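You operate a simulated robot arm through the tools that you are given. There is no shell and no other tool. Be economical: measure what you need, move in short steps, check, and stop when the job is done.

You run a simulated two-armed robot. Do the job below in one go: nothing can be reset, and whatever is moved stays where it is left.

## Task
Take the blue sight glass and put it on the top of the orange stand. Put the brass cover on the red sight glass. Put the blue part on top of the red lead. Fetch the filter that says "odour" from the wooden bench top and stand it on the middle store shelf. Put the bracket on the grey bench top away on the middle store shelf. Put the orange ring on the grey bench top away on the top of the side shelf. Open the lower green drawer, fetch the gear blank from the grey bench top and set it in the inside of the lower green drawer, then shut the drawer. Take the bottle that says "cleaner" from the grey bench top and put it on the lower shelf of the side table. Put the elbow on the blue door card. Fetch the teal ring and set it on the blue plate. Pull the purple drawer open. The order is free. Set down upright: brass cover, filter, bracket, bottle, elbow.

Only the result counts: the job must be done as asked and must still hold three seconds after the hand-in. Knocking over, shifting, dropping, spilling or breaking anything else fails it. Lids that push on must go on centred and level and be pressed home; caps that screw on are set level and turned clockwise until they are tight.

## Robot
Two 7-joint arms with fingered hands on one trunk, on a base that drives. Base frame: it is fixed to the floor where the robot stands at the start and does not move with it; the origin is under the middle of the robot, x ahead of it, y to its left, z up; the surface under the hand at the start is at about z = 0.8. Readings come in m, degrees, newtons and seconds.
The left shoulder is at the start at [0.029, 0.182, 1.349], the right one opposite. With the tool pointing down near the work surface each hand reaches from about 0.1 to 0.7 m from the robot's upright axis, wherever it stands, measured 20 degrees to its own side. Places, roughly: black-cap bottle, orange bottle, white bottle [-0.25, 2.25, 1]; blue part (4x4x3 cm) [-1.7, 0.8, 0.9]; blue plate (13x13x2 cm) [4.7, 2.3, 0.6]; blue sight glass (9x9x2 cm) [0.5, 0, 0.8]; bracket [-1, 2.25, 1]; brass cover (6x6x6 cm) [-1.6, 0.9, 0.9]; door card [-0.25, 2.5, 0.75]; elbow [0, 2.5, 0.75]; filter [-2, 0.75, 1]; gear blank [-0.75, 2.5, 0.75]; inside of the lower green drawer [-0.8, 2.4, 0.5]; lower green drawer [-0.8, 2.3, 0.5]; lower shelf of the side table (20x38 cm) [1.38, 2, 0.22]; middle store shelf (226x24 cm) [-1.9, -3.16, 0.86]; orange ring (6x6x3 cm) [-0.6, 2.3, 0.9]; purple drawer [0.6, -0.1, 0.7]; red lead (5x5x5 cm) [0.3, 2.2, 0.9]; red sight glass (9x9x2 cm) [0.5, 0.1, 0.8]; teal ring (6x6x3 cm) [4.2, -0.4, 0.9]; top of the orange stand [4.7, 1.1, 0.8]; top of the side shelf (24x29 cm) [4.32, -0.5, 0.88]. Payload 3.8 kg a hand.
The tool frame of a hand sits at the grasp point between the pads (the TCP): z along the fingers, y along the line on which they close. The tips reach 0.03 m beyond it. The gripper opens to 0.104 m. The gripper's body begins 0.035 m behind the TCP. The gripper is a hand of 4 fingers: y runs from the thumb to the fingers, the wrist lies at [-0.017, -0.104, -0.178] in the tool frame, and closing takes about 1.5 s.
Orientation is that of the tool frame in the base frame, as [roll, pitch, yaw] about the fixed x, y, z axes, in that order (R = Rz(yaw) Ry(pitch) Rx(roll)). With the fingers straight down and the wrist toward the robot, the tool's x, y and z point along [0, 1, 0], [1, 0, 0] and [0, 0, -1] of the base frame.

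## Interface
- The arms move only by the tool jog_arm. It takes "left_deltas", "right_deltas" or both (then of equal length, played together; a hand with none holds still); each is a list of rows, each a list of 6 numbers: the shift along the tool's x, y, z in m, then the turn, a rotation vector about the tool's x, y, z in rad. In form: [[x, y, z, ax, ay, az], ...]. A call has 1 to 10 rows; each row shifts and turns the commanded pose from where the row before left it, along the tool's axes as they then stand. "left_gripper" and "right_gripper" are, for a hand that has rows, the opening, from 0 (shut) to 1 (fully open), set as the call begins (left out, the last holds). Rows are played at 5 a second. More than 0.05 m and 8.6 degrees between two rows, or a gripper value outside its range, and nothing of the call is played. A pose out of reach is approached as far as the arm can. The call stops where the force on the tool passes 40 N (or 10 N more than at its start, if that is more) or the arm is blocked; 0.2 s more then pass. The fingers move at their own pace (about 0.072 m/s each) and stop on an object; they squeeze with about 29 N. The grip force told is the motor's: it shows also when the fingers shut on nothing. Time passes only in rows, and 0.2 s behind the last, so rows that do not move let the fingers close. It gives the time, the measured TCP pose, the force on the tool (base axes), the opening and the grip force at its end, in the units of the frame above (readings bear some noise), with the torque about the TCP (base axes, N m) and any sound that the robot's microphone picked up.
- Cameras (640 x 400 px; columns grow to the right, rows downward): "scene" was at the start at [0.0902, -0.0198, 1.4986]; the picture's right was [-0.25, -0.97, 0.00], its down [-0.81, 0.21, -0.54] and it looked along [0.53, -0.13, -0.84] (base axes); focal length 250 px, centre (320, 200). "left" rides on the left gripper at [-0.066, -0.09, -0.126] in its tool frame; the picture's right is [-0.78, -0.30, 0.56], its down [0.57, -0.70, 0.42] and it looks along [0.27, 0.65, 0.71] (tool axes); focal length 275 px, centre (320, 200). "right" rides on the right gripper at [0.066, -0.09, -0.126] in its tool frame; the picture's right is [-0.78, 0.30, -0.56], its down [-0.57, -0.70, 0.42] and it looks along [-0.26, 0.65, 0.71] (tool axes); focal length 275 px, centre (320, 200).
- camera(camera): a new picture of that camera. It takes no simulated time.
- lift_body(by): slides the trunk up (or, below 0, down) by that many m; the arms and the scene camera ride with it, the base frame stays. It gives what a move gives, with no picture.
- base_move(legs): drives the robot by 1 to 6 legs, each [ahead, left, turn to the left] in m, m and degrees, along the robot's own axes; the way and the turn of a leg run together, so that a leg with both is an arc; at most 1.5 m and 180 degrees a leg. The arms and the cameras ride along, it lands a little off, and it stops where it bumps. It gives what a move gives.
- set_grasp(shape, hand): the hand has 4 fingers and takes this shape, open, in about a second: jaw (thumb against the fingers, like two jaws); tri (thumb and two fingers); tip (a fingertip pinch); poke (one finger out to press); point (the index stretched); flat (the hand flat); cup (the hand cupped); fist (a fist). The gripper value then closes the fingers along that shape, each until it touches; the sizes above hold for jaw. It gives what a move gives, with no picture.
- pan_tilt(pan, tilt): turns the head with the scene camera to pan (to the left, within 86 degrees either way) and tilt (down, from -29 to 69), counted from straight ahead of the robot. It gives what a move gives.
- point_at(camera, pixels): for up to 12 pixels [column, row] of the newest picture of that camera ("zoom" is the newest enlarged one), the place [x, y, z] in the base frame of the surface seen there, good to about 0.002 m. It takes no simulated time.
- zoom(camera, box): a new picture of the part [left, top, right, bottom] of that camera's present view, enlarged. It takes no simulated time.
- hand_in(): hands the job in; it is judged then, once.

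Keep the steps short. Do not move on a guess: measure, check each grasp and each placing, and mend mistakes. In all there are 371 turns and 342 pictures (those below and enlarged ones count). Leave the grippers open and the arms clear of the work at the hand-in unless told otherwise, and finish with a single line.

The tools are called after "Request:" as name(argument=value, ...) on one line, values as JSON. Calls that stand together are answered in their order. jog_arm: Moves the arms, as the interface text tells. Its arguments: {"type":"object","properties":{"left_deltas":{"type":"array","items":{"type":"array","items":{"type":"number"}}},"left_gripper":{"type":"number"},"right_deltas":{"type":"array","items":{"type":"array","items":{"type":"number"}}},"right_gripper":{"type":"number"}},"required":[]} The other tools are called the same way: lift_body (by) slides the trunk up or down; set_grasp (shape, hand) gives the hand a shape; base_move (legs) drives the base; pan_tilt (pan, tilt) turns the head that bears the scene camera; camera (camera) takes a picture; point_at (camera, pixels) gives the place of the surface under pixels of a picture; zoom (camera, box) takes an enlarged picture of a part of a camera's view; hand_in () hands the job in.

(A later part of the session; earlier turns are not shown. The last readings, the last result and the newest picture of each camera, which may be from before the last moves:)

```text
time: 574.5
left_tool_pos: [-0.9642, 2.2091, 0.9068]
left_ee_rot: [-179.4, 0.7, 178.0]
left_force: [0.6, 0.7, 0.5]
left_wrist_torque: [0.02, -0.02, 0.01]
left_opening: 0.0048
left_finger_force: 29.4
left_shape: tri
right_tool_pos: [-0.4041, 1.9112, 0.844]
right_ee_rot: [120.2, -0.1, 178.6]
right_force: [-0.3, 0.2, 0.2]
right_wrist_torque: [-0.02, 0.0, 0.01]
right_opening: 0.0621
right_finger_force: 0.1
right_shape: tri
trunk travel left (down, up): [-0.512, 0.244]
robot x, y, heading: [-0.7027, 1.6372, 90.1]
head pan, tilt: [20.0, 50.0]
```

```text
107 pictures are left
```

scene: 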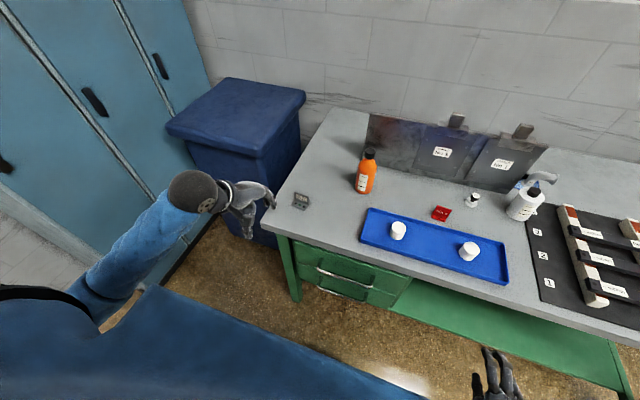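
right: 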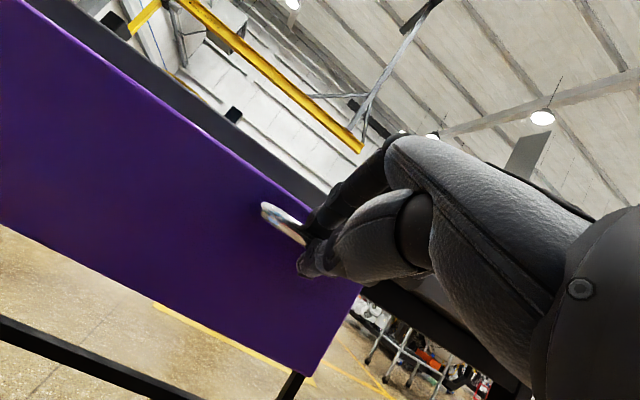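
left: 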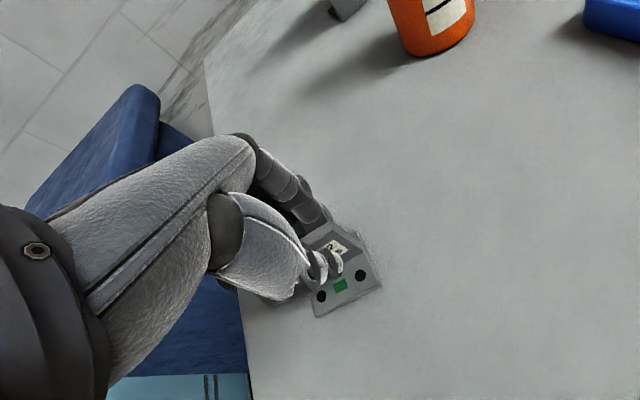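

Gripped the upright plate. I lift.

Request:
jog_arm(left_deltas=[[0, 0, -0.02, 0, 0, 0], [0, 0, -0.04, 0, 0, 0], [0, 0, -0.04, 0, 0, 0], [0, 0, -0.03, 0, 0, 0]])

Request:
camera(camera="left")

```text
time: 575.5
left_tool_pos: [-0.9641, 2.2126, 1.0377]
left_ee_rot: [-179.5, 0.7, 178.1]
left_force: [-0.7, -0.4, -3.2]
left_wrist_torque: [-0.03, -0.03, -0.01]
left_opening: 0.0043
left_finger_force: 28.8
left_shape: tri
right_tool_pos: [-0.4042, 1.9111, 0.8454]
right_ee_rot: [120.4, -0.1, 178.5]
right_force: [0.4, 0.1, 0.0]
right_wrist_torque: [-0.01, 0.01, -0.04]
right_opening: 0.0623
right_finger_force: 0.0
right_shape: tri
trunk travel left (down, up): [-0.512, 0.244]
robot x, y, heading: [-0.6998, 1.6371, 89.9]
head pan, tilt: [20.0, 50.0]
```

```text
106 pictures are left
```

left: 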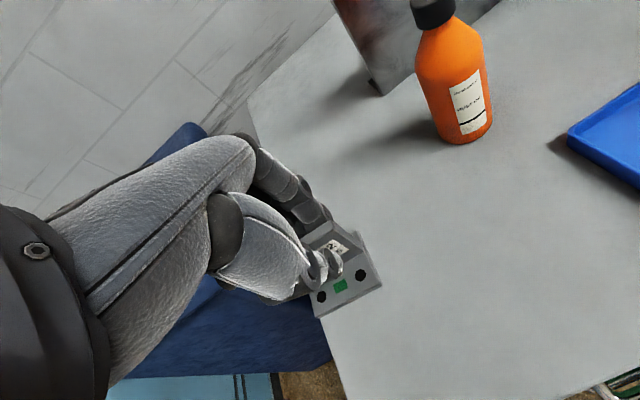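

Request:
jog_arm(left_deltas=[[0, -0.04, -0.02, 0, 0, 0], [0, -0.04, -0.02, 0, 0, 0], [0, -0.04, 0, 0, 0, 0], [0, 0, 0, 0, 0, 0], [0, 0, 0, 0, 0, 0], [0, 0, 0, 0, 0, 0], [0, 0, 0, 0, 0, 0]], right_deltas=[[0, 0, 0, 0.149, 0, 0], [0, 0, 0, 0.149, 0, 0], [0, 0, 0, 0.149, 0, 0], [0, 0, 0, 0.149, 0, 0], [0, 0, 0, 0.149, 0, 0], [0, 0, 0, 0.149, 0, 0], [0, 0, 0, 0.149, 0, 0]])

Request:
base_move(legs=[[-0.5, 0, 0], [0, 0, 90], [0.2, 0.25, 0]])

Request:
pan_tilt(pan=0, tilt=25)

Request:
camera(camera="scene")

```text
time: 577.1
left_tool_pos: [-0.9695, 2.0961, 1.0762]
left_ee_rot: [-179.5, 0.8, 178.1]
left_force: [0.1, 0.4, -2.5]
left_wrist_torque: [-0.03, 0.01, 0.01]
left_opening: 0.0046
left_finger_force: 29.0
left_shape: tri
right_tool_pos: [-0.4041, 1.9118, 0.8435]
right_ee_rot: [-179.8, 0.0, 178.4]
right_force: [-0.3, -0.3, -1.0]
right_wrist_torque: [0.0, -0.02, -0.01]
right_opening: 0.0626
right_finger_force: 0.0
right_shape: tri
trunk travel left (down, up): [-0.512, 0.244]
robot x, y, heading: [-0.7054, 1.6334, 89.9]
head pan, tilt: [20.0, 50.0]
```

```text
time: 585.6
left_tool_pos: [-1.3586, 0.6061, 1.0751]
left_ee_rot: [-179.5, 0.8, -91.1]
left_force: [-1.0, -1.2, -2.0]
left_wrist_torque: [0.01, 0.01, -0.02]
left_opening: 0.0043
left_finger_force: 29.2
left_shape: tri
right_tool_pos: [-1.1819, 1.1762, 0.8447]
right_ee_rot: [179.9, -0.1, -90.8]
right_force: [0.7, -0.5, -0.3]
right_wrist_torque: [0.02, -0.05, 0.02]
right_opening: 0.0619
right_finger_force: 0.0
right_shape: tri
trunk travel left (down, up): [-0.512, 0.244]
robot x, y, heading: [-0.9016, 0.8824, -179.2]
head pan, tilt: [20.0, 50.0]
```

```text
time: 586.5
left_tool_pos: [-1.357, 0.6082, 1.0766]
left_ee_rot: [-179.4, 0.8, -91.1]
left_force: [0.4, -0.3, -1.7]
left_wrist_torque: [0.03, 0.04, 0.01]
left_opening: 0.0046
left_finger_force: 29.3
left_shape: tri
right_tool_pos: [-1.1805, 1.1762, 0.8458]
right_ee_rot: [180.0, 0.0, -90.8]
right_force: [-0.1, -0.7, 0.4]
right_wrist_torque: [0.01, 0.06, -0.01]
right_opening: 0.0622
right_finger_force: 0.1
right_shape: tri
trunk travel left (down, up): [-0.512, 0.244]
robot x, y, heading: [-0.9049, 0.8782, -179.2]
head pan, tilt: [0.0, 25.0]
```

```text
105 pictures are left
```

scene: 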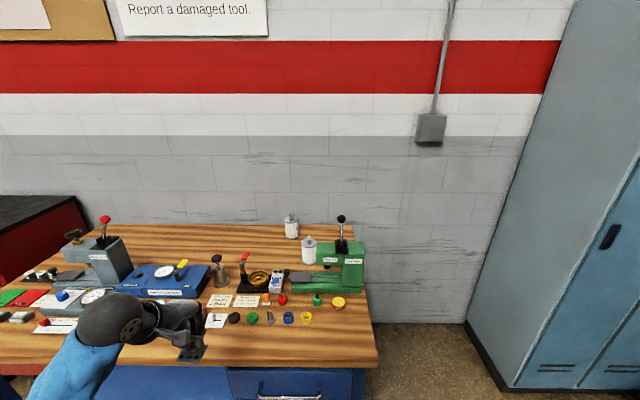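

Request:
zoom(camera="scene", box=[275, 205, 345, 275])

```text
5.71 times, centred on (310, 240) of scene
```

zoom: 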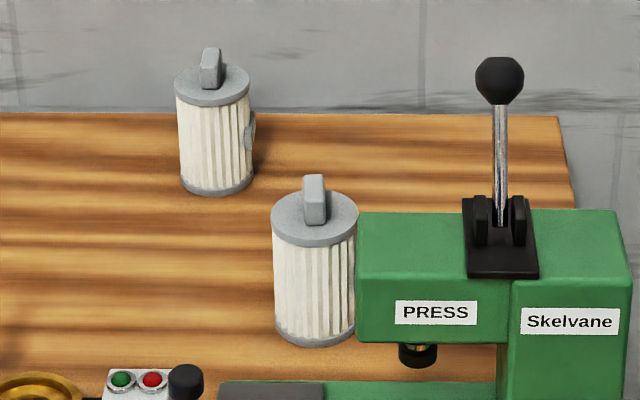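

Request:
point_at(camera="scene", pixels=[[468, 320], [510, 390], [378, 360], [520, 200], [345, 215], [368, 262], [292, 218], [308, 240], [430, 360]])

```text
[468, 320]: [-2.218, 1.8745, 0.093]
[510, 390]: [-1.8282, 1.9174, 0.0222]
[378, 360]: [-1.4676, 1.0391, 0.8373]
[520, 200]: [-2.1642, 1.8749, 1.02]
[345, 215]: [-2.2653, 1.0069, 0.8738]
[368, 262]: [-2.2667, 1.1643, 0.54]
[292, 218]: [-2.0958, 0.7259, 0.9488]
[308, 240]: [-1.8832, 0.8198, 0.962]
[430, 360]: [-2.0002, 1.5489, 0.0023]
```

Labels face +y, so I go round to the bench's end with the hands raised.

Request:
lift_body(by=0.22)

Request:
base_move(legs=[[0.1, -0.54, 0], [0, 0, 89.5], [0, -0.6, 0]])

Request:
pan_tilt(pan=-10, tilt=45)

Request:
camera(camera="scene")

```text
time: 588.9
left_tool_pos: [-1.3584, 0.6083, 1.2962]
left_ee_rot: [-179.3, 0.7, -91.2]
left_force: [1.2, -0.3, -3.2]
left_wrist_torque: [0.01, -0.02, -0.05]
left_opening: 0.0046
left_finger_force: 28.7
left_shape: tri
right_tool_pos: [-1.1824, 1.1763, 1.0638]
right_ee_rot: [180.0, 0.1, -90.7]
right_force: [-0.6, -0.4, -0.3]
right_wrist_torque: [0.0, 0.0, -0.03]
right_opening: 0.0624
right_finger_force: 0.1
right_shape: tri
trunk travel left (down, up): [-0.732, 0.024]
robot x, y, heading: [-0.9029, 0.877, -179.3]
head pan, tilt: [0.0, 25.0]
```

```text
time: 598.9
left_tool_pos: [-1.2768, 0.9358, 1.2966]
left_ee_rot: [-179.4, 0.8, 2.5]
left_force: [0.2, 0.2, -2.4]
left_wrist_torque: [0.03, -0.01, -0.02]
left_opening: 0.0044
left_finger_force: 28.7
left_shape: tri
right_tool_pos: [-1.8564, 1.0746, 1.0644]
right_ee_rot: [179.9, -0.1, 3.0]
right_force: [-0.2, -0.5, -0.3]
right_wrist_torque: [0.0, -0.03, 0.02]
right_opening: 0.062
right_finger_force: 0.1
right_shape: tri
trunk travel left (down, up): [-0.732, 0.024]
robot x, y, heading: [-1.5784, 1.3733, -85.5]
head pan, tilt: [0.0, 25.0]
```

```text
time: 599.7
left_tool_pos: [-1.2764, 0.9355, 1.2965]
left_ee_rot: [-179.4, 0.8, 2.6]
left_force: [0.4, 0.7, -1.8]
left_wrist_torque: [-0.01, 0.03, 0.02]
left_opening: 0.0043
left_finger_force: 29.0
left_shape: tri
right_tool_pos: [-1.8545, 1.0749, 1.0646]
right_ee_rot: [180.0, 0.1, 3.0]
right_force: [0.5, -0.4, -0.4]
right_wrist_torque: [-0.01, -0.02, 0.0]
right_opening: 0.0619
right_finger_force: 0.1
right_shape: tri
trunk travel left (down, up): [-0.732, 0.024]
robot x, y, heading: [-1.5759, 1.3712, -85.6]
head pan, tilt: [-10.0, 45.0]
```

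```text
103 pictures are left
```

scene: 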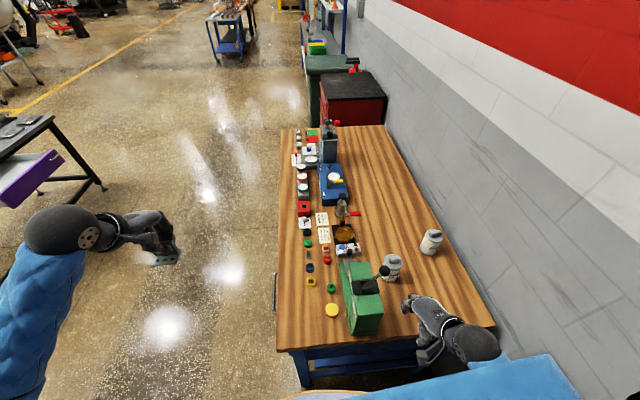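

Request:
zoom(camera="scene", box=[360, 215, 460, 295])

```text
5.00 times, centred on (410, 255) of scene
```

zoom: 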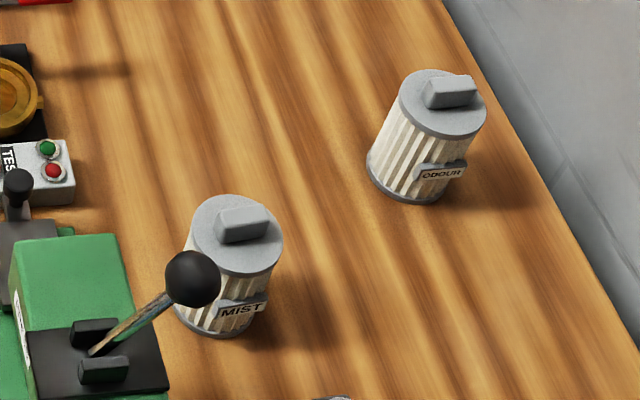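

The far filter says ODOUR. I measure it, then strafe over with the right hand drawn in.

Request:
point_at(camera="zoom", pixels=[[450, 90], [430, 95], [472, 88], [405, 105], [482, 115], [445, 72], [440, 130], [440, 172], [452, 102], [372, 165], [440, 200]])

Request:
jog_arm(right_deltas=[[0.04, 0, 0, 0, 0, 0], [0.04, 0, 0, 0, 0, 0], [0.03, 0, 0, 0, 0, 0]])

Request:
base_move(legs=[[0, -0.3, -4.4]])

Request:
camera(camera="scene")

```text
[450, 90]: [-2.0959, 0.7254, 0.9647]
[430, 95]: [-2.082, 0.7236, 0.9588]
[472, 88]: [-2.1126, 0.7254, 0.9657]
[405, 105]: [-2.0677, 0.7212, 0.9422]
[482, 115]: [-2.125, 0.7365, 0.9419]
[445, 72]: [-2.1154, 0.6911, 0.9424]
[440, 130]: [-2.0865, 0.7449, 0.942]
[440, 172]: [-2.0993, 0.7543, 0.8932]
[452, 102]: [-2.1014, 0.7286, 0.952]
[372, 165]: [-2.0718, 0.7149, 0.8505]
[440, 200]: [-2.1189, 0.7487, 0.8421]
```

```text
time: 600.5
left_tool_pos: [-1.2769, 0.9356, 1.2965]
left_ee_rot: [-179.5, 0.9, 2.7]
left_force: [0.3, -0.2, -2.0]
left_wrist_torque: [-0.01, 0.01, 0.01]
left_opening: 0.0046
left_finger_force: 28.7
left_shape: tri
right_tool_pos: [-1.7453, 1.0772, 1.064]
right_ee_rot: [179.8, 0.0, 3.0]
right_force: [0.6, -0.7, 1.1]
right_wrist_torque: [0.02, 0.01, 0.0]
right_opening: 0.0621
right_finger_force: 0.1
right_shape: tri
trunk travel left (down, up): [-0.732, 0.024]
robot x, y, heading: [-1.5841, 1.3725, -85.7]
head pan, tilt: [-10.0, 45.0]
```

```text
time: 602.6
left_tool_pos: [-1.6097, 0.9018, 1.2965]
left_ee_rot: [-179.5, 0.8, -1.6]
left_force: [-0.3, 0.8, -3.1]
left_wrist_torque: [0.01, 0.0, -0.01]
left_opening: 0.0045
left_finger_force: 29.1
left_shape: tri
right_tool_pos: [-2.0666, 1.0785, 1.0641]
right_ee_rot: [180.0, 0.0, -1.3]
right_force: [-0.5, -0.3, 0.1]
right_wrist_torque: [0.03, 0.02, 0.0]
right_opening: 0.0624
right_finger_force: 0.2
right_shape: tri
trunk travel left (down, up): [-0.732, 0.024]
robot x, y, heading: [-1.8794, 1.3601, -89.8]
head pan, tilt: [-10.0, 45.0]
```

```text
101 pictures are left
```

scene: 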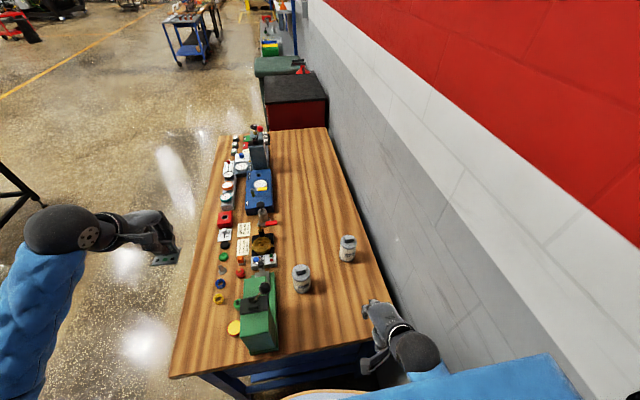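

Request:
jog_arm(right_deltas=[[-0.0025, 0.045, 0, 0, 0, 0], [-0.0025, 0.045, 0, 0, 0, 0], [-0.0025, 0.045, 0, 0, 0, 0], [-0.0025, 0.045, 0, 0, 0, 0], [-0.0025, 0.045, 0, 0, 0, 0], [-0.0025, 0.045, 0, 0, 0, 0], [-0.0025, 0.045, 0, 0, 0, 0], [-0.004, 0.044, 0, 0, 0, 0]])

Request:
camera(camera="right")

```text
time: 604.4
left_tool_pos: [-1.6097, 0.8992, 1.2948]
left_ee_rot: [-179.4, 0.8, -1.5]
left_force: [0.5, -0.7, -2.3]
left_wrist_torque: [-0.03, 0.04, -0.03]
left_opening: 0.0045
left_finger_force: 28.2
left_shape: tri
right_tool_pos: [-2.0969, 0.719, 1.0593]
right_ee_rot: [-179.7, 0.0, -1.3]
right_force: [0.2, 0.7, -2.1]
right_wrist_torque: [-0.11, 0.01, 0.0]
right_opening: 0.0622
right_finger_force: 0.1
right_shape: tri
trunk travel left (down, up): [-0.732, 0.024]
robot x, y, heading: [-1.8813, 1.3587, -89.7]
head pan, tilt: [-10.0, 45.0]
```

```text
100 pictures are left
```

right: 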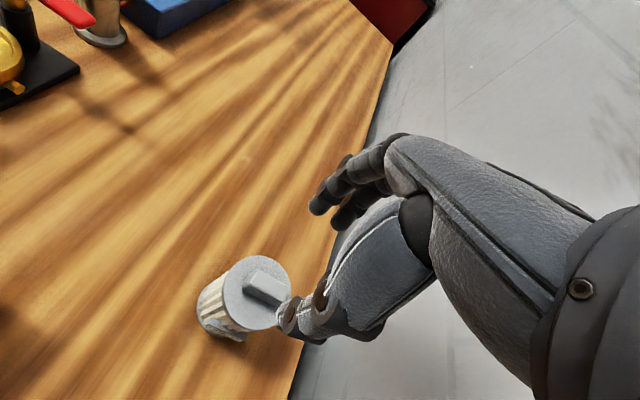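

Request:
jog_arm(right_deltas=[[-0.003, -0.004, 0, 0, 0, 0], [0, 0, 0, 0, 0, 0]])

Request:
lift_body(by=-0.05)

Request:
camera(camera="right")

```text
time: 605.0
left_tool_pos: [-1.608, 0.9008, 1.2953]
left_ee_rot: [-179.5, 0.8, -1.7]
left_force: [-0.3, -0.3, -1.8]
left_wrist_torque: [0.03, 0.01, 0.0]
left_opening: 0.0044
left_finger_force: 29.6
left_shape: tri
right_tool_pos: [-2.098, 0.7234, 1.0653]
right_ee_rot: [-180.0, -0.1, -1.3]
right_force: [0.4, 0.2, 0.4]
right_wrist_torque: [-0.02, 0.03, -0.01]
right_opening: 0.0623
right_finger_force: 0.0
right_shape: tri
trunk travel left (down, up): [-0.732, 0.024]
robot x, y, heading: [-1.8813, 1.3609, -89.5]
head pan, tilt: [-10.0, 45.0]
```

```text
time: 605.9
left_tool_pos: [-1.6099, 0.9012, 1.2466]
left_ee_rot: [-179.4, 0.8, -1.6]
left_force: [0.1, 1.1, -2.6]
left_wrist_torque: [-0.03, -0.01, 0.01]
left_opening: 0.0045
left_finger_force: 28.7
left_shape: tri
right_tool_pos: [-2.0993, 0.7244, 1.0147]
right_ee_rot: [179.9, -0.2, -1.3]
right_force: [0.3, -0.2, 0.7]
right_wrist_torque: [0.01, 0.0, 0.03]
right_opening: 0.0624
right_finger_force: 0.1
right_shape: tri
trunk travel left (down, up): [-0.682, 0.074]
robot x, y, heading: [-1.88, 1.3609, -90.0]
head pan, tilt: [-10.0, 45.0]
```

```text
99 pictures are left
```

right: 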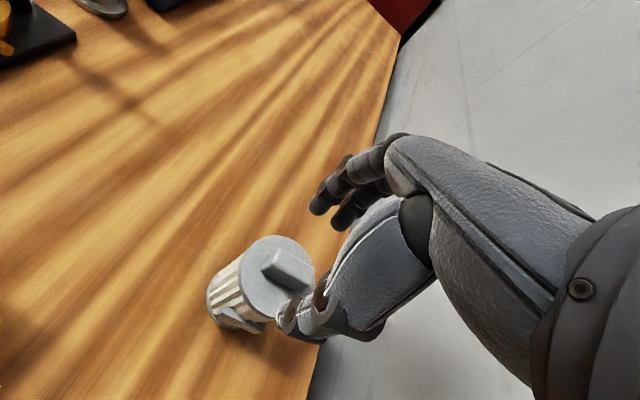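

Request:
lift_body(by=-0.04)

Request:
jog_arm(right_deltas=[[0, 0, 0, 0, 0, 0], [0, 0, 0, 0, 0, 0], [0, 0, 0, 0, 0, 0], [0, 0, 0, 0, 0, 0], [0, 0, 0, 0, 0, 0]], right_gripper=0)

Request:
camera(camera="right")

```text
time: 606.7
left_tool_pos: [-1.6099, 0.9012, 1.2066]
left_ee_rot: [-179.4, 0.9, -1.7]
left_force: [-0.4, -0.4, -2.6]
left_wrist_torque: [-0.01, 0.01, -0.01]
left_opening: 0.0043
left_finger_force: 28.8
left_shape: tri
right_tool_pos: [-2.0995, 0.7248, 0.9747]
right_ee_rot: [-180.0, 0.0, -1.3]
right_force: [0.3, 0.0, 1.2]
right_wrist_torque: [0.0, 0.0, 0.04]
right_opening: 0.0626
right_finger_force: 0.1
right_shape: tri
trunk travel left (down, up): [-0.642, 0.114]
robot x, y, heading: [-1.8811, 1.3574, -89.9]
head pan, tilt: [-10.0, 45.0]
```

```text
time: 607.9
left_tool_pos: [-1.6091, 0.9009, 1.2061]
left_ee_rot: [-179.3, 0.9, -1.6]
left_force: [0.1, 0.0, -1.8]
left_wrist_torque: [-0.02, 0.02, 0.01]
left_opening: 0.0043
left_finger_force: 28.7
left_shape: tri
right_tool_pos: [-2.101, 0.7243, 0.9734]
right_ee_rot: [-180.0, -0.2, -1.3]
right_force: [0.3, -0.5, 0.2]
right_wrist_torque: [0.02, 0.0, 0.04]
right_opening: 0.0109
right_finger_force: 29.0
right_shape: tri
trunk travel left (down, up): [-0.642, 0.114]
robot x, y, heading: [-1.881, 1.3572, -89.7]
head pan, tilt: [-10.0, 45.0]
```

```text
98 pictures are left
```

right: 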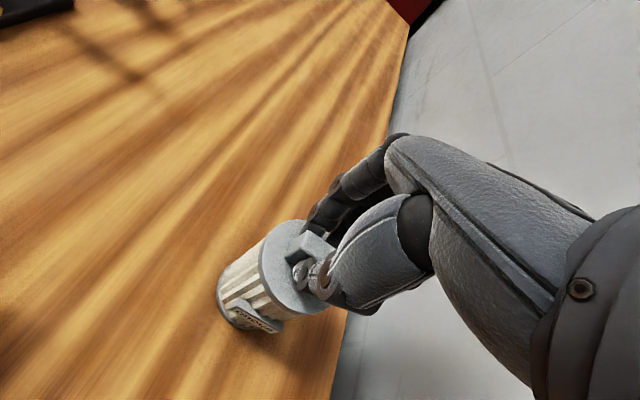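

Request:
lift_body(by=0.11)

Request:
jog_arm(right_deltas=[[0, -0.04, -0.01, 0, 0, 0], [0, -0.04, -0.01, 0, 0, 0], [0, -0.045, 0, 0, 0, 0], [0, -0.045, 0, 0, 0, 0], [0, -0.045, 0, 0, 0, 0], [0, -0.045, 0, 0, 0, 0]])

Request:
camera(camera="scene")

```text
time: 609.4
left_tool_pos: [-1.6098, 0.9023, 1.3155]
left_ee_rot: [-179.4, 0.8, -1.6]
left_force: [1.0, -0.7, -2.9]
left_wrist_torque: [0.01, 0.01, 0.0]
left_opening: 0.0044
left_finger_force: 28.8
left_shape: tri
right_tool_pos: [-2.099, 0.7241, 1.0841]
right_ee_rot: [-180.0, -0.1, -1.3]
right_force: [-0.3, -0.4, -1.7]
right_wrist_torque: [0.01, -0.03, -0.01]
right_opening: 0.011
right_finger_force: 29.4
right_shape: tri
trunk travel left (down, up): [-0.752, 0.004]
robot x, y, heading: [-1.8804, 1.3624, -89.9]
head pan, tilt: [-10.0, 45.0]
```

```text
time: 610.8
left_tool_pos: [-1.6107, 0.9029, 1.3167]
left_ee_rot: [-179.5, 0.8, -1.6]
left_force: [0.0, 0.1, -2.2]
left_wrist_torque: [0.01, -0.01, -0.01]
left_opening: 0.0045
left_finger_force: 29.2
left_shape: tri
right_tool_pos: [-2.0934, 0.9844, 1.1045]
right_ee_rot: [179.8, -0.1, -1.3]
right_force: [0.4, 0.0, -0.2]
right_wrist_torque: [-0.03, 0.03, -0.01]
right_opening: 0.011
right_finger_force: 29.0
right_shape: tri
trunk travel left (down, up): [-0.752, 0.004]
robot x, y, heading: [-1.8776, 1.3579, -90.0]
head pan, tilt: [-10.0, 45.0]
```

```text
97 pictures are left
```

scene: 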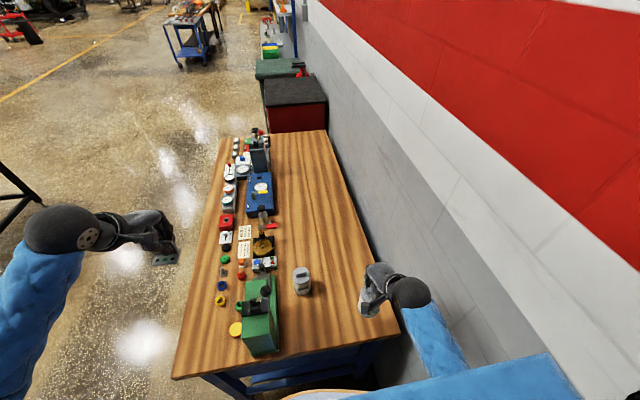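

Request:
jog_arm(right_deltas=[[0, -0.04, 0, 0, 0, 0], [0, -0.04, 0, 0, 0, 0]])

Request:
base_move(legs=[[-0.1, 0, 0], [0, 0.9, 0]])

Request:
camera(camera="scene")

```text
time: 611.4
left_tool_pos: [-1.6083, 0.9046, 1.3172]
left_ee_rot: [-179.5, 0.8, -1.5]
left_force: [0.3, 0.2, -2.4]
left_wrist_torque: [0.03, 0.01, 0.0]
left_opening: 0.0042
left_finger_force: 28.3
left_shape: tri
right_tool_pos: [-2.0901, 1.0672, 1.1052]
right_ee_rot: [179.8, -0.1, -1.3]
right_force: [0.5, -0.3, -1.2]
right_wrist_torque: [0.0, -0.02, 0.0]
right_opening: 0.011
right_finger_force: 29.3
right_shape: tri
trunk travel left (down, up): [-0.752, 0.004]
robot x, y, heading: [-1.8794, 1.3639, -89.9]
head pan, tilt: [-10.0, 45.0]
```

```text
time: 616.8
left_tool_pos: [-0.7242, 1.0163, 1.3164]
left_ee_rot: [-179.3, 0.8, -0.6]
left_force: [0.1, 0.2, -2.1]
left_wrist_torque: [0.0, 0.0, 0.01]
left_opening: 0.0044
left_finger_force: 29.0
left_shape: tri
right_tool_pos: [-1.2067, 1.1736, 1.1046]
right_ee_rot: [180.0, -0.2, -0.4]
right_force: [-0.3, -0.3, -1.3]
right_wrist_torque: [0.02, -0.03, -0.01]
right_opening: 0.0111
right_finger_force: 29.0
right_shape: tri
trunk travel left (down, up): [-0.752, 0.004]
robot x, y, heading: [-1.0015, 1.4742, -88.8]
head pan, tilt: [-10.0, 45.0]
```

```text
96 pictures are left
```

scene: 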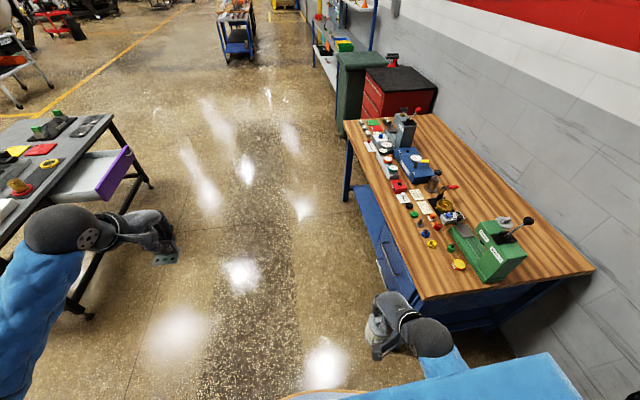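

Request:
base_move(legs=[[0, 0.2, -1.2], [1.4, 0, 0], [1.4, 0, 0]])

Request:
pan_tilt(pan=-45, tilt=25)

Request:
camera(camera="scene")

```text
time: 631.6
left_tool_pos: [-0.4895, -1.8066, 1.317]
left_ee_rot: [-179.4, 0.8, -1.5]
left_force: [0.5, 0.3, -2.6]
left_wrist_torque: [-0.02, 0.06, 0.01]
left_opening: 0.0045
left_finger_force: 28.9
left_shape: tri
right_tool_pos: [-0.9709, -1.6452, 1.1042]
right_ee_rot: [179.9, -0.2, -1.3]
right_force: [-0.5, 0.0, -0.9]
right_wrist_torque: [-0.02, 0.01, -0.04]
right_opening: 0.0108
right_finger_force: 29.0
right_shape: tri
trunk travel left (down, up): [-0.752, 0.004]
robot x, y, heading: [-0.7635, -1.3498, -89.6]
head pan, tilt: [-10.0, 45.0]
```

```text
time: 632.6
left_tool_pos: [-0.4889, -1.8072, 1.3166]
left_ee_rot: [-179.6, 0.8, -1.6]
left_force: [-0.5, 0.0, -2.3]
left_wrist_torque: [0.02, 0.0, -0.04]
left_opening: 0.0046
left_finger_force: 28.5
left_shape: tri
right_tool_pos: [-0.9709, -1.6451, 1.1049]
right_ee_rot: [180.0, -0.1, -1.3]
right_force: [-0.2, -0.4, -0.9]
right_wrist_torque: [-0.01, -0.02, 0.0]
right_opening: 0.0106
right_finger_force: 29.1
right_shape: tri
trunk travel left (down, up): [-0.752, 0.004]
robot x, y, heading: [-0.7604, -1.3516, -90.1]
head pan, tilt: [-45.0, 25.0]
```

```text
95 pictures are left
```

scene: 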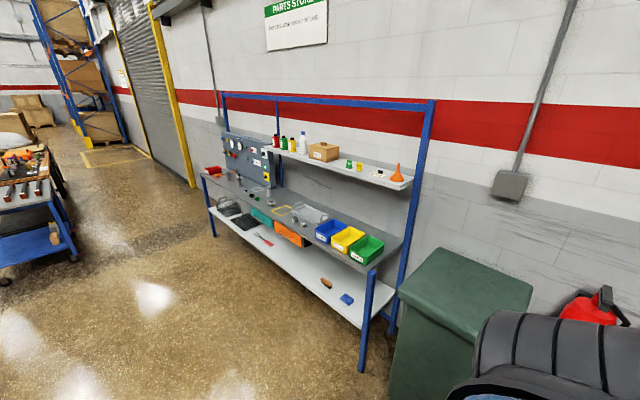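

Request:
zoom(camera="scene", box=[190, 120, 420, 290])

Request:
point_at(camera="scene", pixels=[[270, 205], [345, 260], [368, 270], [330, 205], [385, 225], [400, 180], [260, 175], [230, 180], [300, 215], [245, 195], [275, 150], [365, 240]])

```text
2.35 times, centred on (305, 205) of scene
```

zoom: 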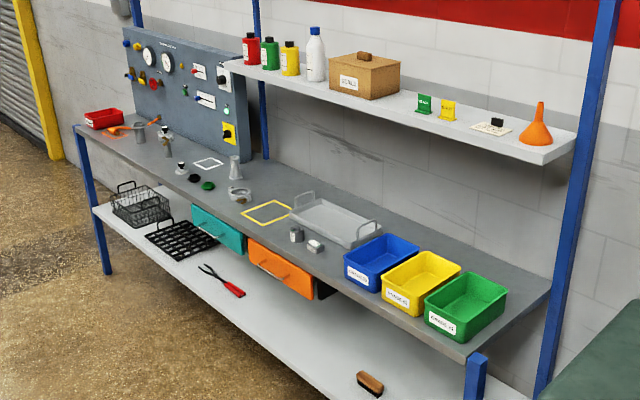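

```text
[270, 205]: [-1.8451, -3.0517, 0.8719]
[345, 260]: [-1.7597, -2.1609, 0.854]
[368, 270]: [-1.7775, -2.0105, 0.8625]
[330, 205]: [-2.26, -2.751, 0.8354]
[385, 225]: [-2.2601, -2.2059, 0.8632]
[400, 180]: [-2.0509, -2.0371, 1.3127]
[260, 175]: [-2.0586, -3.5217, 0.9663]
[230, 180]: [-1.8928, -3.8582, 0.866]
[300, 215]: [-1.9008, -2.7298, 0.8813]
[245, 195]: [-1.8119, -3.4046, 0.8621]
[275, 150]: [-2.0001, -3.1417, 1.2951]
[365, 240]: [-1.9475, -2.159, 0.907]
```

Request:
base_move(legs=[[1.45, 0, 0], [0, 0, -90], [0.2, 0.05, 0]])

Request:
pan_tilt(pan=0, tilt=40)

Request:
camera(camera="scene")

```text
time: 644.7
left_tool_pos: [-1.4366, -3.1131, 1.3159]
left_ee_rot: [-179.4, 0.8, -91.6]
left_force: [0.2, -0.8, -2.2]
left_wrist_torque: [0.02, 0.0, -0.02]
left_opening: 0.0045
left_finger_force: 29.2
left_shape: tri
right_tool_pos: [-1.2746, -2.6316, 1.1044]
right_ee_rot: [179.9, 0.0, -91.1]
right_force: [0.1, 0.3, -1.6]
right_wrist_torque: [-0.01, -0.01, 0.02]
right_opening: 0.0108
right_finger_force: 29.0
right_shape: tri
trunk travel left (down, up): [-0.752, 0.004]
robot x, y, heading: [-0.9775, -2.8447, -179.7]
head pan, tilt: [-45.0, 25.0]
```

```text
time: 645.9
left_tool_pos: [-1.4372, -3.1123, 1.3158]
left_ee_rot: [-179.4, 0.8, -91.6]
left_force: [0.5, -0.5, -2.0]
left_wrist_torque: [-0.01, 0.0, 0.04]
left_opening: 0.0043
left_finger_force: 29.0
left_shape: tri
right_tool_pos: [-1.2753, -2.6308, 1.1046]
right_ee_rot: [179.9, -0.1, -91.2]
right_force: [0.4, -0.3, -0.8]
right_wrist_torque: [0.02, -0.01, -0.03]
right_opening: 0.0109
right_finger_force: 29.0
right_shape: tri
trunk travel left (down, up): [-0.752, 0.004]
robot x, y, heading: [-0.9796, -2.8424, -179.3]
head pan, tilt: [0.0, 40.0]
```

```text
93 pictures are left
```

scene: 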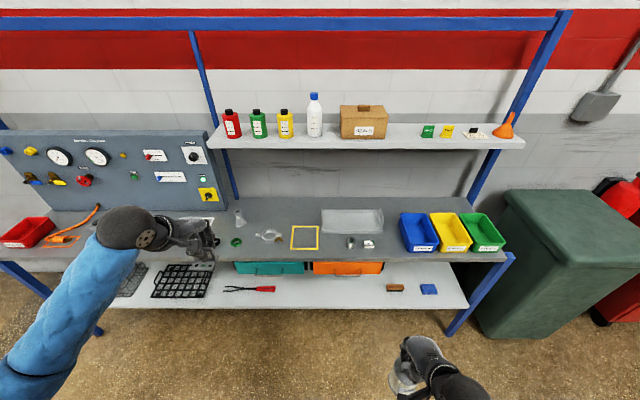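

Request:
zoom(camera="scene", box=[200, 180, 420, 290])

Request:
point_at(camera="scene", pixels=[[305, 238], [268, 236], [237, 241], [350, 242], [370, 244], [325, 225], [385, 235], [300, 256], [340, 258], [395, 250], [280, 215], [350, 148]])

```text
2.91 times, centred on (310, 235) of scene
```

zoom: 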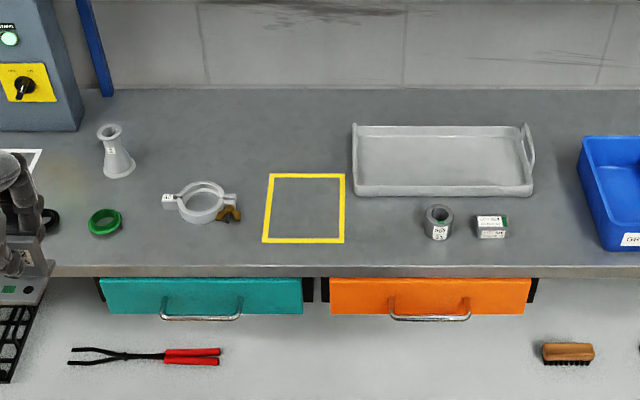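

```text
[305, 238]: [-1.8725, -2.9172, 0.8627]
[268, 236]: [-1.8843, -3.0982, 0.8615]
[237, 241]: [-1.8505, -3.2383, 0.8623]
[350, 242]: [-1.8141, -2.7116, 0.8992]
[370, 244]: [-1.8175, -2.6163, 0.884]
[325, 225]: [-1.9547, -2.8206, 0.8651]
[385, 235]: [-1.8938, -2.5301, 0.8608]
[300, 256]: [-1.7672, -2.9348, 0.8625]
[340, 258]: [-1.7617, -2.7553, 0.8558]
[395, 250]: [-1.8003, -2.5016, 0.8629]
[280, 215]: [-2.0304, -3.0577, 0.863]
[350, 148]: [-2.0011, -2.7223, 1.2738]
```

Request:
base_move(legs=[[0.24, 0.163, -0.5]])

Request:
jog_arm(right_deltas=[[0, 0.045, 0, 0, 0, 0], [0, 0.045, 0, 0, 0, 0], [0, 0.045, 0, 0, 0, 0], [0, 0.045, 0, 0, 0, 0], [0, 0.045, 0, 0, 0, 0], [0, 0.045, 0, 0, 0, 0]])

Request:
camera(camera="scene")

```text
time: 647.8
left_tool_pos: [-1.6777, -3.2636, 1.3174]
left_ee_rot: [-179.3, 0.8, -92.3]
left_force: [-0.5, -0.2, -1.4]
left_wrist_torque: [0.03, -0.01, -0.02]
left_opening: 0.0044
left_finger_force: 29.2
left_shape: tri
right_tool_pos: [-1.5088, -2.786, 1.1041]
right_ee_rot: [179.9, -0.1, -92.0]
right_force: [0.4, -0.1, -1.9]
right_wrist_torque: [-0.03, -0.01, 0.02]
right_opening: 0.0109
right_finger_force: 28.8
right_shape: tri
trunk travel left (down, up): [-0.752, 0.004]
robot x, y, heading: [-1.2157, -2.9985, 179.3]
head pan, tilt: [0.0, 40.0]
```

```text
time: 649.2
left_tool_pos: [-1.6814, -3.2652, 1.3151]
left_ee_rot: [-179.3, 0.8, -92.3]
left_force: [-0.2, -0.1, -1.9]
left_wrist_torque: [-0.03, 0.01, 0.0]
left_opening: 0.0041
left_finger_force: 29.5
left_shape: tri
right_tool_pos: [-1.7818, -2.7775, 1.1007]
right_ee_rot: [-179.8, 0.0, -92.0]
right_force: [-0.2, 0.2, -1.8]
right_wrist_torque: [0.0, -0.03, 0.01]
right_opening: 0.0109
right_finger_force: 29.0
right_shape: tri
trunk travel left (down, up): [-0.752, 0.004]
robot x, y, heading: [-1.2142, -3.0004, 179.6]
head pan, tilt: [0.0, 40.0]
```

```text
91 pictures are left
```

scene: 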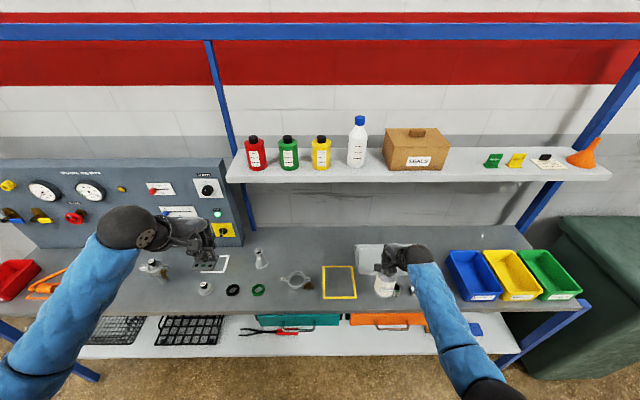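

Request:
jog_arm(right_deltas=[[0.015, 0.0335, 0, 0, 0, 0], [0.015, 0.0335, 0, 0, 0, 0], [0, 0, 0, 0, 0, 0]])

Request:
lift_body(by=-0.08)

Request:
camera(camera="right")

Request:
zoom(camera="scene", box=[280, 200, 460, 320])

```text
time: 650.0
left_tool_pos: [-1.6775, -3.2648, 1.3159]
left_ee_rot: [-179.4, 0.7, -92.3]
left_force: [0.7, 0.0, -2.0]
left_wrist_torque: [-0.02, -0.02, 0.02]
left_opening: 0.0042
left_finger_force: 29.2
left_shape: tri
right_tool_pos: [-1.8475, -2.8036, 1.1033]
right_ee_rot: [179.9, -0.1, -92.1]
right_force: [0.3, -0.1, -0.6]
right_wrist_torque: [-0.03, 0.01, 0.02]
right_opening: 0.0111
right_finger_force: 29.4
right_shape: tri
trunk travel left (down, up): [-0.752, 0.004]
robot x, y, heading: [-1.2154, -3.0015, 179.5]
head pan, tilt: [0.0, 40.0]
```

```text
time: 651.2
left_tool_pos: [-1.6785, -3.265, 1.2364]
left_ee_rot: [-179.4, 0.8, -92.5]
left_force: [-0.4, 0.2, -3.1]
left_wrist_torque: [0.02, -0.01, 0.0]
left_opening: 0.0042
left_finger_force: 28.7
left_shape: tri
right_tool_pos: [-1.8478, -2.8038, 1.0243]
right_ee_rot: [-180.0, -0.1, -92.0]
right_force: [0.1, -0.1, -1.3]
right_wrist_torque: [-0.01, 0.01, 0.03]
right_opening: 0.0108
right_finger_force: 29.2
right_shape: tri
trunk travel left (down, up): [-0.672, 0.084]
robot x, y, heading: [-1.2127, -3.0013, 179.6]
head pan, tilt: [0.0, 40.0]
```

```text
90 pictures are left
```

right: 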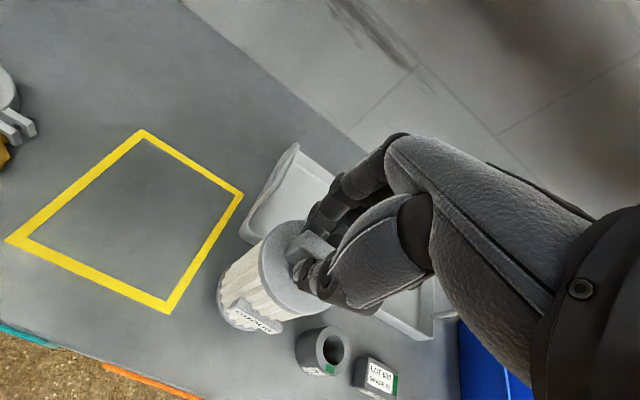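

```text
3.33 times, centred on (370, 260) of scene
```

zoom: 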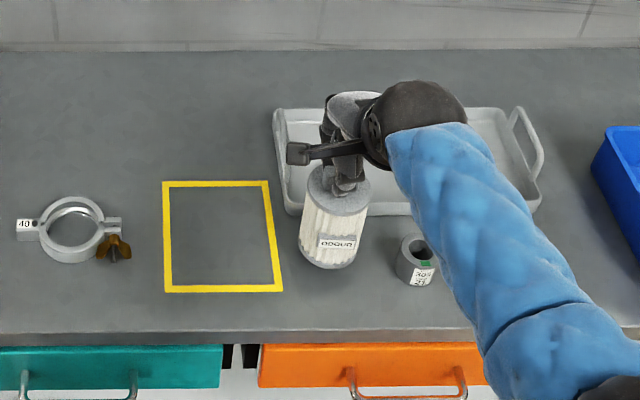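

Request:
lift_body(by=-0.024)

Request:
lift_body(by=-0.005)

```text
time: 651.9
left_tool_pos: [-1.6792, -3.2637, 1.2125]
left_ee_rot: [-179.4, 0.8, -92.3]
left_force: [-1.0, -0.8, -2.0]
left_wrist_torque: [0.0, 0.02, 0.03]
left_opening: 0.0045
left_finger_force: 28.3
left_shape: tri
right_tool_pos: [-1.8463, -2.8049, 1.0006]
right_ee_rot: [-180.0, -0.1, -92.0]
right_force: [0.8, -0.2, -0.5]
right_wrist_torque: [-0.01, 0.0, -0.03]
right_opening: 0.0108
right_finger_force: 28.8
right_shape: tri
trunk travel left (down, up): [-0.648, 0.108]
robot x, y, heading: [-1.215, -3.0006, 179.4]
head pan, tilt: [0.0, 40.0]
```

```text
time: 652.4
left_tool_pos: [-1.6791, -3.2651, 1.2068]
left_ee_rot: [-179.5, 0.8, -92.4]
left_force: [0.3, -0.2, -2.2]
left_wrist_torque: [-0.01, -0.03, 0.0]
left_opening: 0.0045
left_finger_force: 28.7
left_shape: tri
right_tool_pos: [-1.847, -2.805, 0.9948]
right_ee_rot: [180.0, -0.1, -92.0]
right_force: [0.6, 0.6, -1.1]
right_wrist_torque: [-0.03, 0.05, 0.01]
right_opening: 0.0109
right_finger_force: 29.0
right_shape: tri
trunk travel left (down, up): [-0.643, 0.113]
robot x, y, heading: [-1.2174, -2.9991, 179.3]
head pan, tilt: [0.0, 40.0]
```

Request:
lift_body(by=-0.002)

Request:
lift_body(by=-0.001)

```text
time: 653.0
left_tool_pos: [-1.678, -3.2653, 1.2048]
left_ee_rot: [-179.4, 0.7, -92.2]
left_force: [0.7, -0.6, -2.0]
left_wrist_torque: [0.02, -0.01, 0.0]
left_opening: 0.0044
left_finger_force: 28.5
left_shape: tri
right_tool_pos: [-1.848, -2.8049, 0.9947]
right_ee_rot: [179.8, -0.1, -92.1]
right_force: [2.3, 1.2, 3.4]
right_wrist_torque: [-0.01, -0.05, 0.02]
right_opening: 0.011
right_finger_force: 28.7
right_shape: tri
trunk travel left (down, up): [-0.641, 0.115]
robot x, y, heading: [-1.2181, -3.0013, 179.3]
head pan, tilt: [0.0, 40.0]
```

```text
time: 653.5
left_tool_pos: [-1.6762, -3.2646, 1.2059]
left_ee_rot: [-179.5, 0.8, -92.3]
left_force: [-0.7, 0.3, -2.7]
left_wrist_torque: [-0.03, 0.03, 0.0]
left_opening: 0.0044
left_finger_force: 28.9
left_shape: tri
right_tool_pos: [-1.8477, -2.8036, 0.9937]
right_ee_rot: [179.8, -0.2, -92.0]
right_force: [2.8, 0.3, 7.8]
right_wrist_torque: [0.04, -0.08, 0.01]
right_opening: 0.0112
right_finger_force: 28.9
right_shape: tri
trunk travel left (down, up): [-0.64, 0.116]
robot x, y, heading: [-1.216, -3.0009, 179.6]
head pan, tilt: [0.0, 40.0]
```

Contact. I release and rise.

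Request:
jog_arm(right_deltas=[[0, 0, 0, 0, 0, 0], [0, 0, 0, 0, 0, 0], [0, 0, 0, 0, 0, 0]], right_gripper=0.6)

Request:
lift_body(by=0.1)

Request:
jog_arm(right_deltas=[[0, -0.045, 0, 0, 0, 0], [0, -0.045, 0, 0, 0, 0], [0, -0.045, 0, 0, 0, 0], [0, -0.045, 0, 0, 0, 0], [0, -0.045, 0, 0, 0, 0]])

Request:
camera(camera="scene")

```text
time: 654.3
left_tool_pos: [-1.6784, -3.2649, 1.2039]
left_ee_rot: [-179.4, 0.8, -92.3]
left_force: [0.6, 0.4, -2.4]
left_wrist_torque: [0.03, -0.02, 0.01]
left_opening: 0.0044
left_finger_force: 28.4
left_shape: tri
right_tool_pos: [-1.8467, -2.8043, 0.9909]
right_ee_rot: [-180.0, -0.1, -92.0]
right_force: [0.0, 0.2, 0.4]
right_wrist_torque: [-0.02, 0.02, 0.03]
right_opening: 0.062
right_finger_force: 0.1
right_shape: tri
trunk travel left (down, up): [-0.64, 0.116]
robot x, y, heading: [-1.2143, -2.9983, 179.5]
head pan, tilt: [0.0, 40.0]
```

```text
time: 655.6
left_tool_pos: [-1.6787, -3.2641, 1.3037]
left_ee_rot: [-179.3, 0.8, -92.2]
left_force: [-1.1, 0.9, -3.0]
left_wrist_torque: [-0.01, -0.01, 0.01]
left_opening: 0.0044
left_finger_force: 28.7
left_shape: tri
right_tool_pos: [-1.8474, -2.8048, 1.0924]
right_ee_rot: [-180.0, -0.1, -92.0]
right_force: [-1.1, -0.2, 0.3]
right_wrist_torque: [0.0, -0.02, 0.0]
right_opening: 0.0617
right_finger_force: 0.1
right_shape: tri
trunk travel left (down, up): [-0.74, 0.016]
robot x, y, heading: [-1.2167, -3.0011, 179.5]
head pan, tilt: [0.0, 40.0]
```

```text
time: 656.8
left_tool_pos: [-1.6775, -3.2653, 1.3038]
left_ee_rot: [-179.4, 0.8, -92.3]
left_force: [1.0, 0.2, -2.6]
left_wrist_torque: [0.03, 0.04, 0.0]
left_opening: 0.0044
left_finger_force: 29.6
left_shape: tri
right_tool_pos: [-1.6213, -2.8128, 1.0944]
right_ee_rot: [180.0, 0.0, -92.0]
right_force: [-0.7, -0.6, 0.2]
right_wrist_torque: [-0.01, 0.0, 0.01]
right_opening: 0.0622
right_finger_force: 0.0
right_shape: tri
trunk travel left (down, up): [-0.74, 0.016]
robot x, y, heading: [-1.2196, -2.998, 179.3]
head pan, tilt: [0.0, 40.0]
```

```text
88 pictures are left
```

scene: 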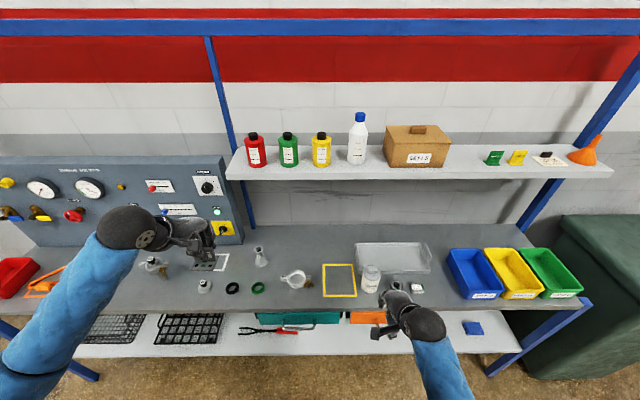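

Request:
base_move(legs=[[-0.1, 0, 0.5], [0, -0.72, 0]])

Request:
pan_tilt(pan=15, tilt=45)

Request:
camera(camera="scene")

Request:
zoom(camera="scene", box=[220, 170, 400, 290])

```text
time: 661.5
left_tool_pos: [-1.5789, -2.5679, 1.3043]
left_ee_rot: [-179.4, 0.8, -89.8]
left_force: [-0.3, 0.3, -2.4]
left_wrist_torque: [-0.04, -0.03, 0.02]
left_opening: 0.0042
left_finger_force: 28.4
left_shape: tri
right_tool_pos: [-1.5393, -2.1154, 1.0939]
right_ee_rot: [-179.9, -0.1, -89.5]
right_force: [-0.9, 0.7, 0.8]
right_wrist_torque: [-0.02, 0.0, -0.02]
right_opening: 0.0621
right_finger_force: 0.0
right_shape: tri
trunk travel left (down, up): [-0.74, 0.016]
robot x, y, heading: [-1.1282, -2.2857, -177.9]
head pan, tilt: [0.0, 40.0]
```

```text
time: 662.2
left_tool_pos: [-1.578, -2.5683, 1.3028]
left_ee_rot: [-179.4, 0.7, -89.9]
left_force: [-0.1, 0.8, -1.9]
left_wrist_torque: [0.0, 0.03, 0.0]
left_opening: 0.0045
left_finger_force: 28.8
left_shape: tri
right_tool_pos: [-1.5402, -2.1151, 1.0945]
right_ee_rot: [-179.9, -0.1, -89.6]
right_force: [-0.5, 0.2, -0.2]
right_wrist_torque: [-0.02, -0.04, -0.02]
right_opening: 0.062
right_finger_force: 0.1
right_shape: tri
trunk travel left (down, up): [-0.74, 0.016]
robot x, y, heading: [-1.1304, -2.2864, -178.0]
head pan, tilt: [15.0, 45.0]
```

```text
87 pictures are left
```

scene: 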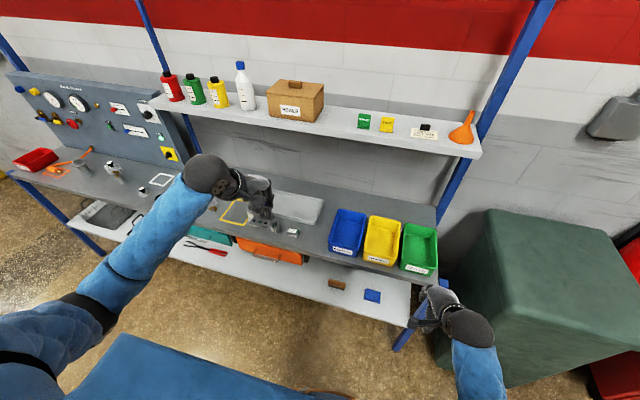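

```text
3.33 times, centred on (310, 230) of scene
```

zoom: 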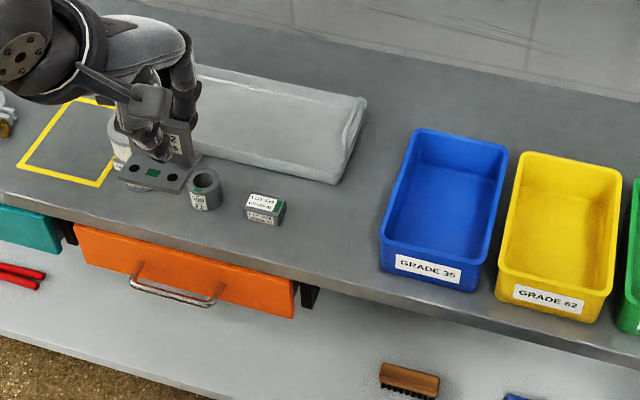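

Request:
point_at(camera="zoom", pixels=[[287, 212], [382, 255], [330, 235], [330, 200], [345, 180], [360, 245], [300, 255], [400, 165]])

```text
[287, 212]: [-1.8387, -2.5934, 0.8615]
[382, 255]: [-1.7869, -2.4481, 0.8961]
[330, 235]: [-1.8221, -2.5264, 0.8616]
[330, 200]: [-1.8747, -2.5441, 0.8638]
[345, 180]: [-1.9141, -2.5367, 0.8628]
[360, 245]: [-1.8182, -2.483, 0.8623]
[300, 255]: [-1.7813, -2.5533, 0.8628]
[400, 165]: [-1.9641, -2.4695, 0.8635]
```

Request:
base_move(legs=[[0.12, 0, -2]])

```text
time: 663.5
left_tool_pos: [-1.7061, -2.5563, 1.3039]
left_ee_rot: [-179.4, 0.7, -91.8]
left_force: [0.2, -0.6, -2.8]
left_wrist_torque: [0.02, -0.02, -0.05]
left_opening: 0.0042
left_finger_force: 29.5
left_shape: tri
right_tool_pos: [-1.6544, -2.1043, 1.0944]
right_ee_rot: [180.0, -0.1, -91.4]
right_force: [0.6, 0.9, 0.2]
right_wrist_torque: [0.04, 0.01, -0.02]
right_opening: 0.0622
right_finger_force: 0.0
right_shape: tri
trunk travel left (down, up): [-0.74, 0.016]
robot x, y, heading: [-1.2478, -2.2885, -180.0]
head pan, tilt: [15.0, 45.0]
```

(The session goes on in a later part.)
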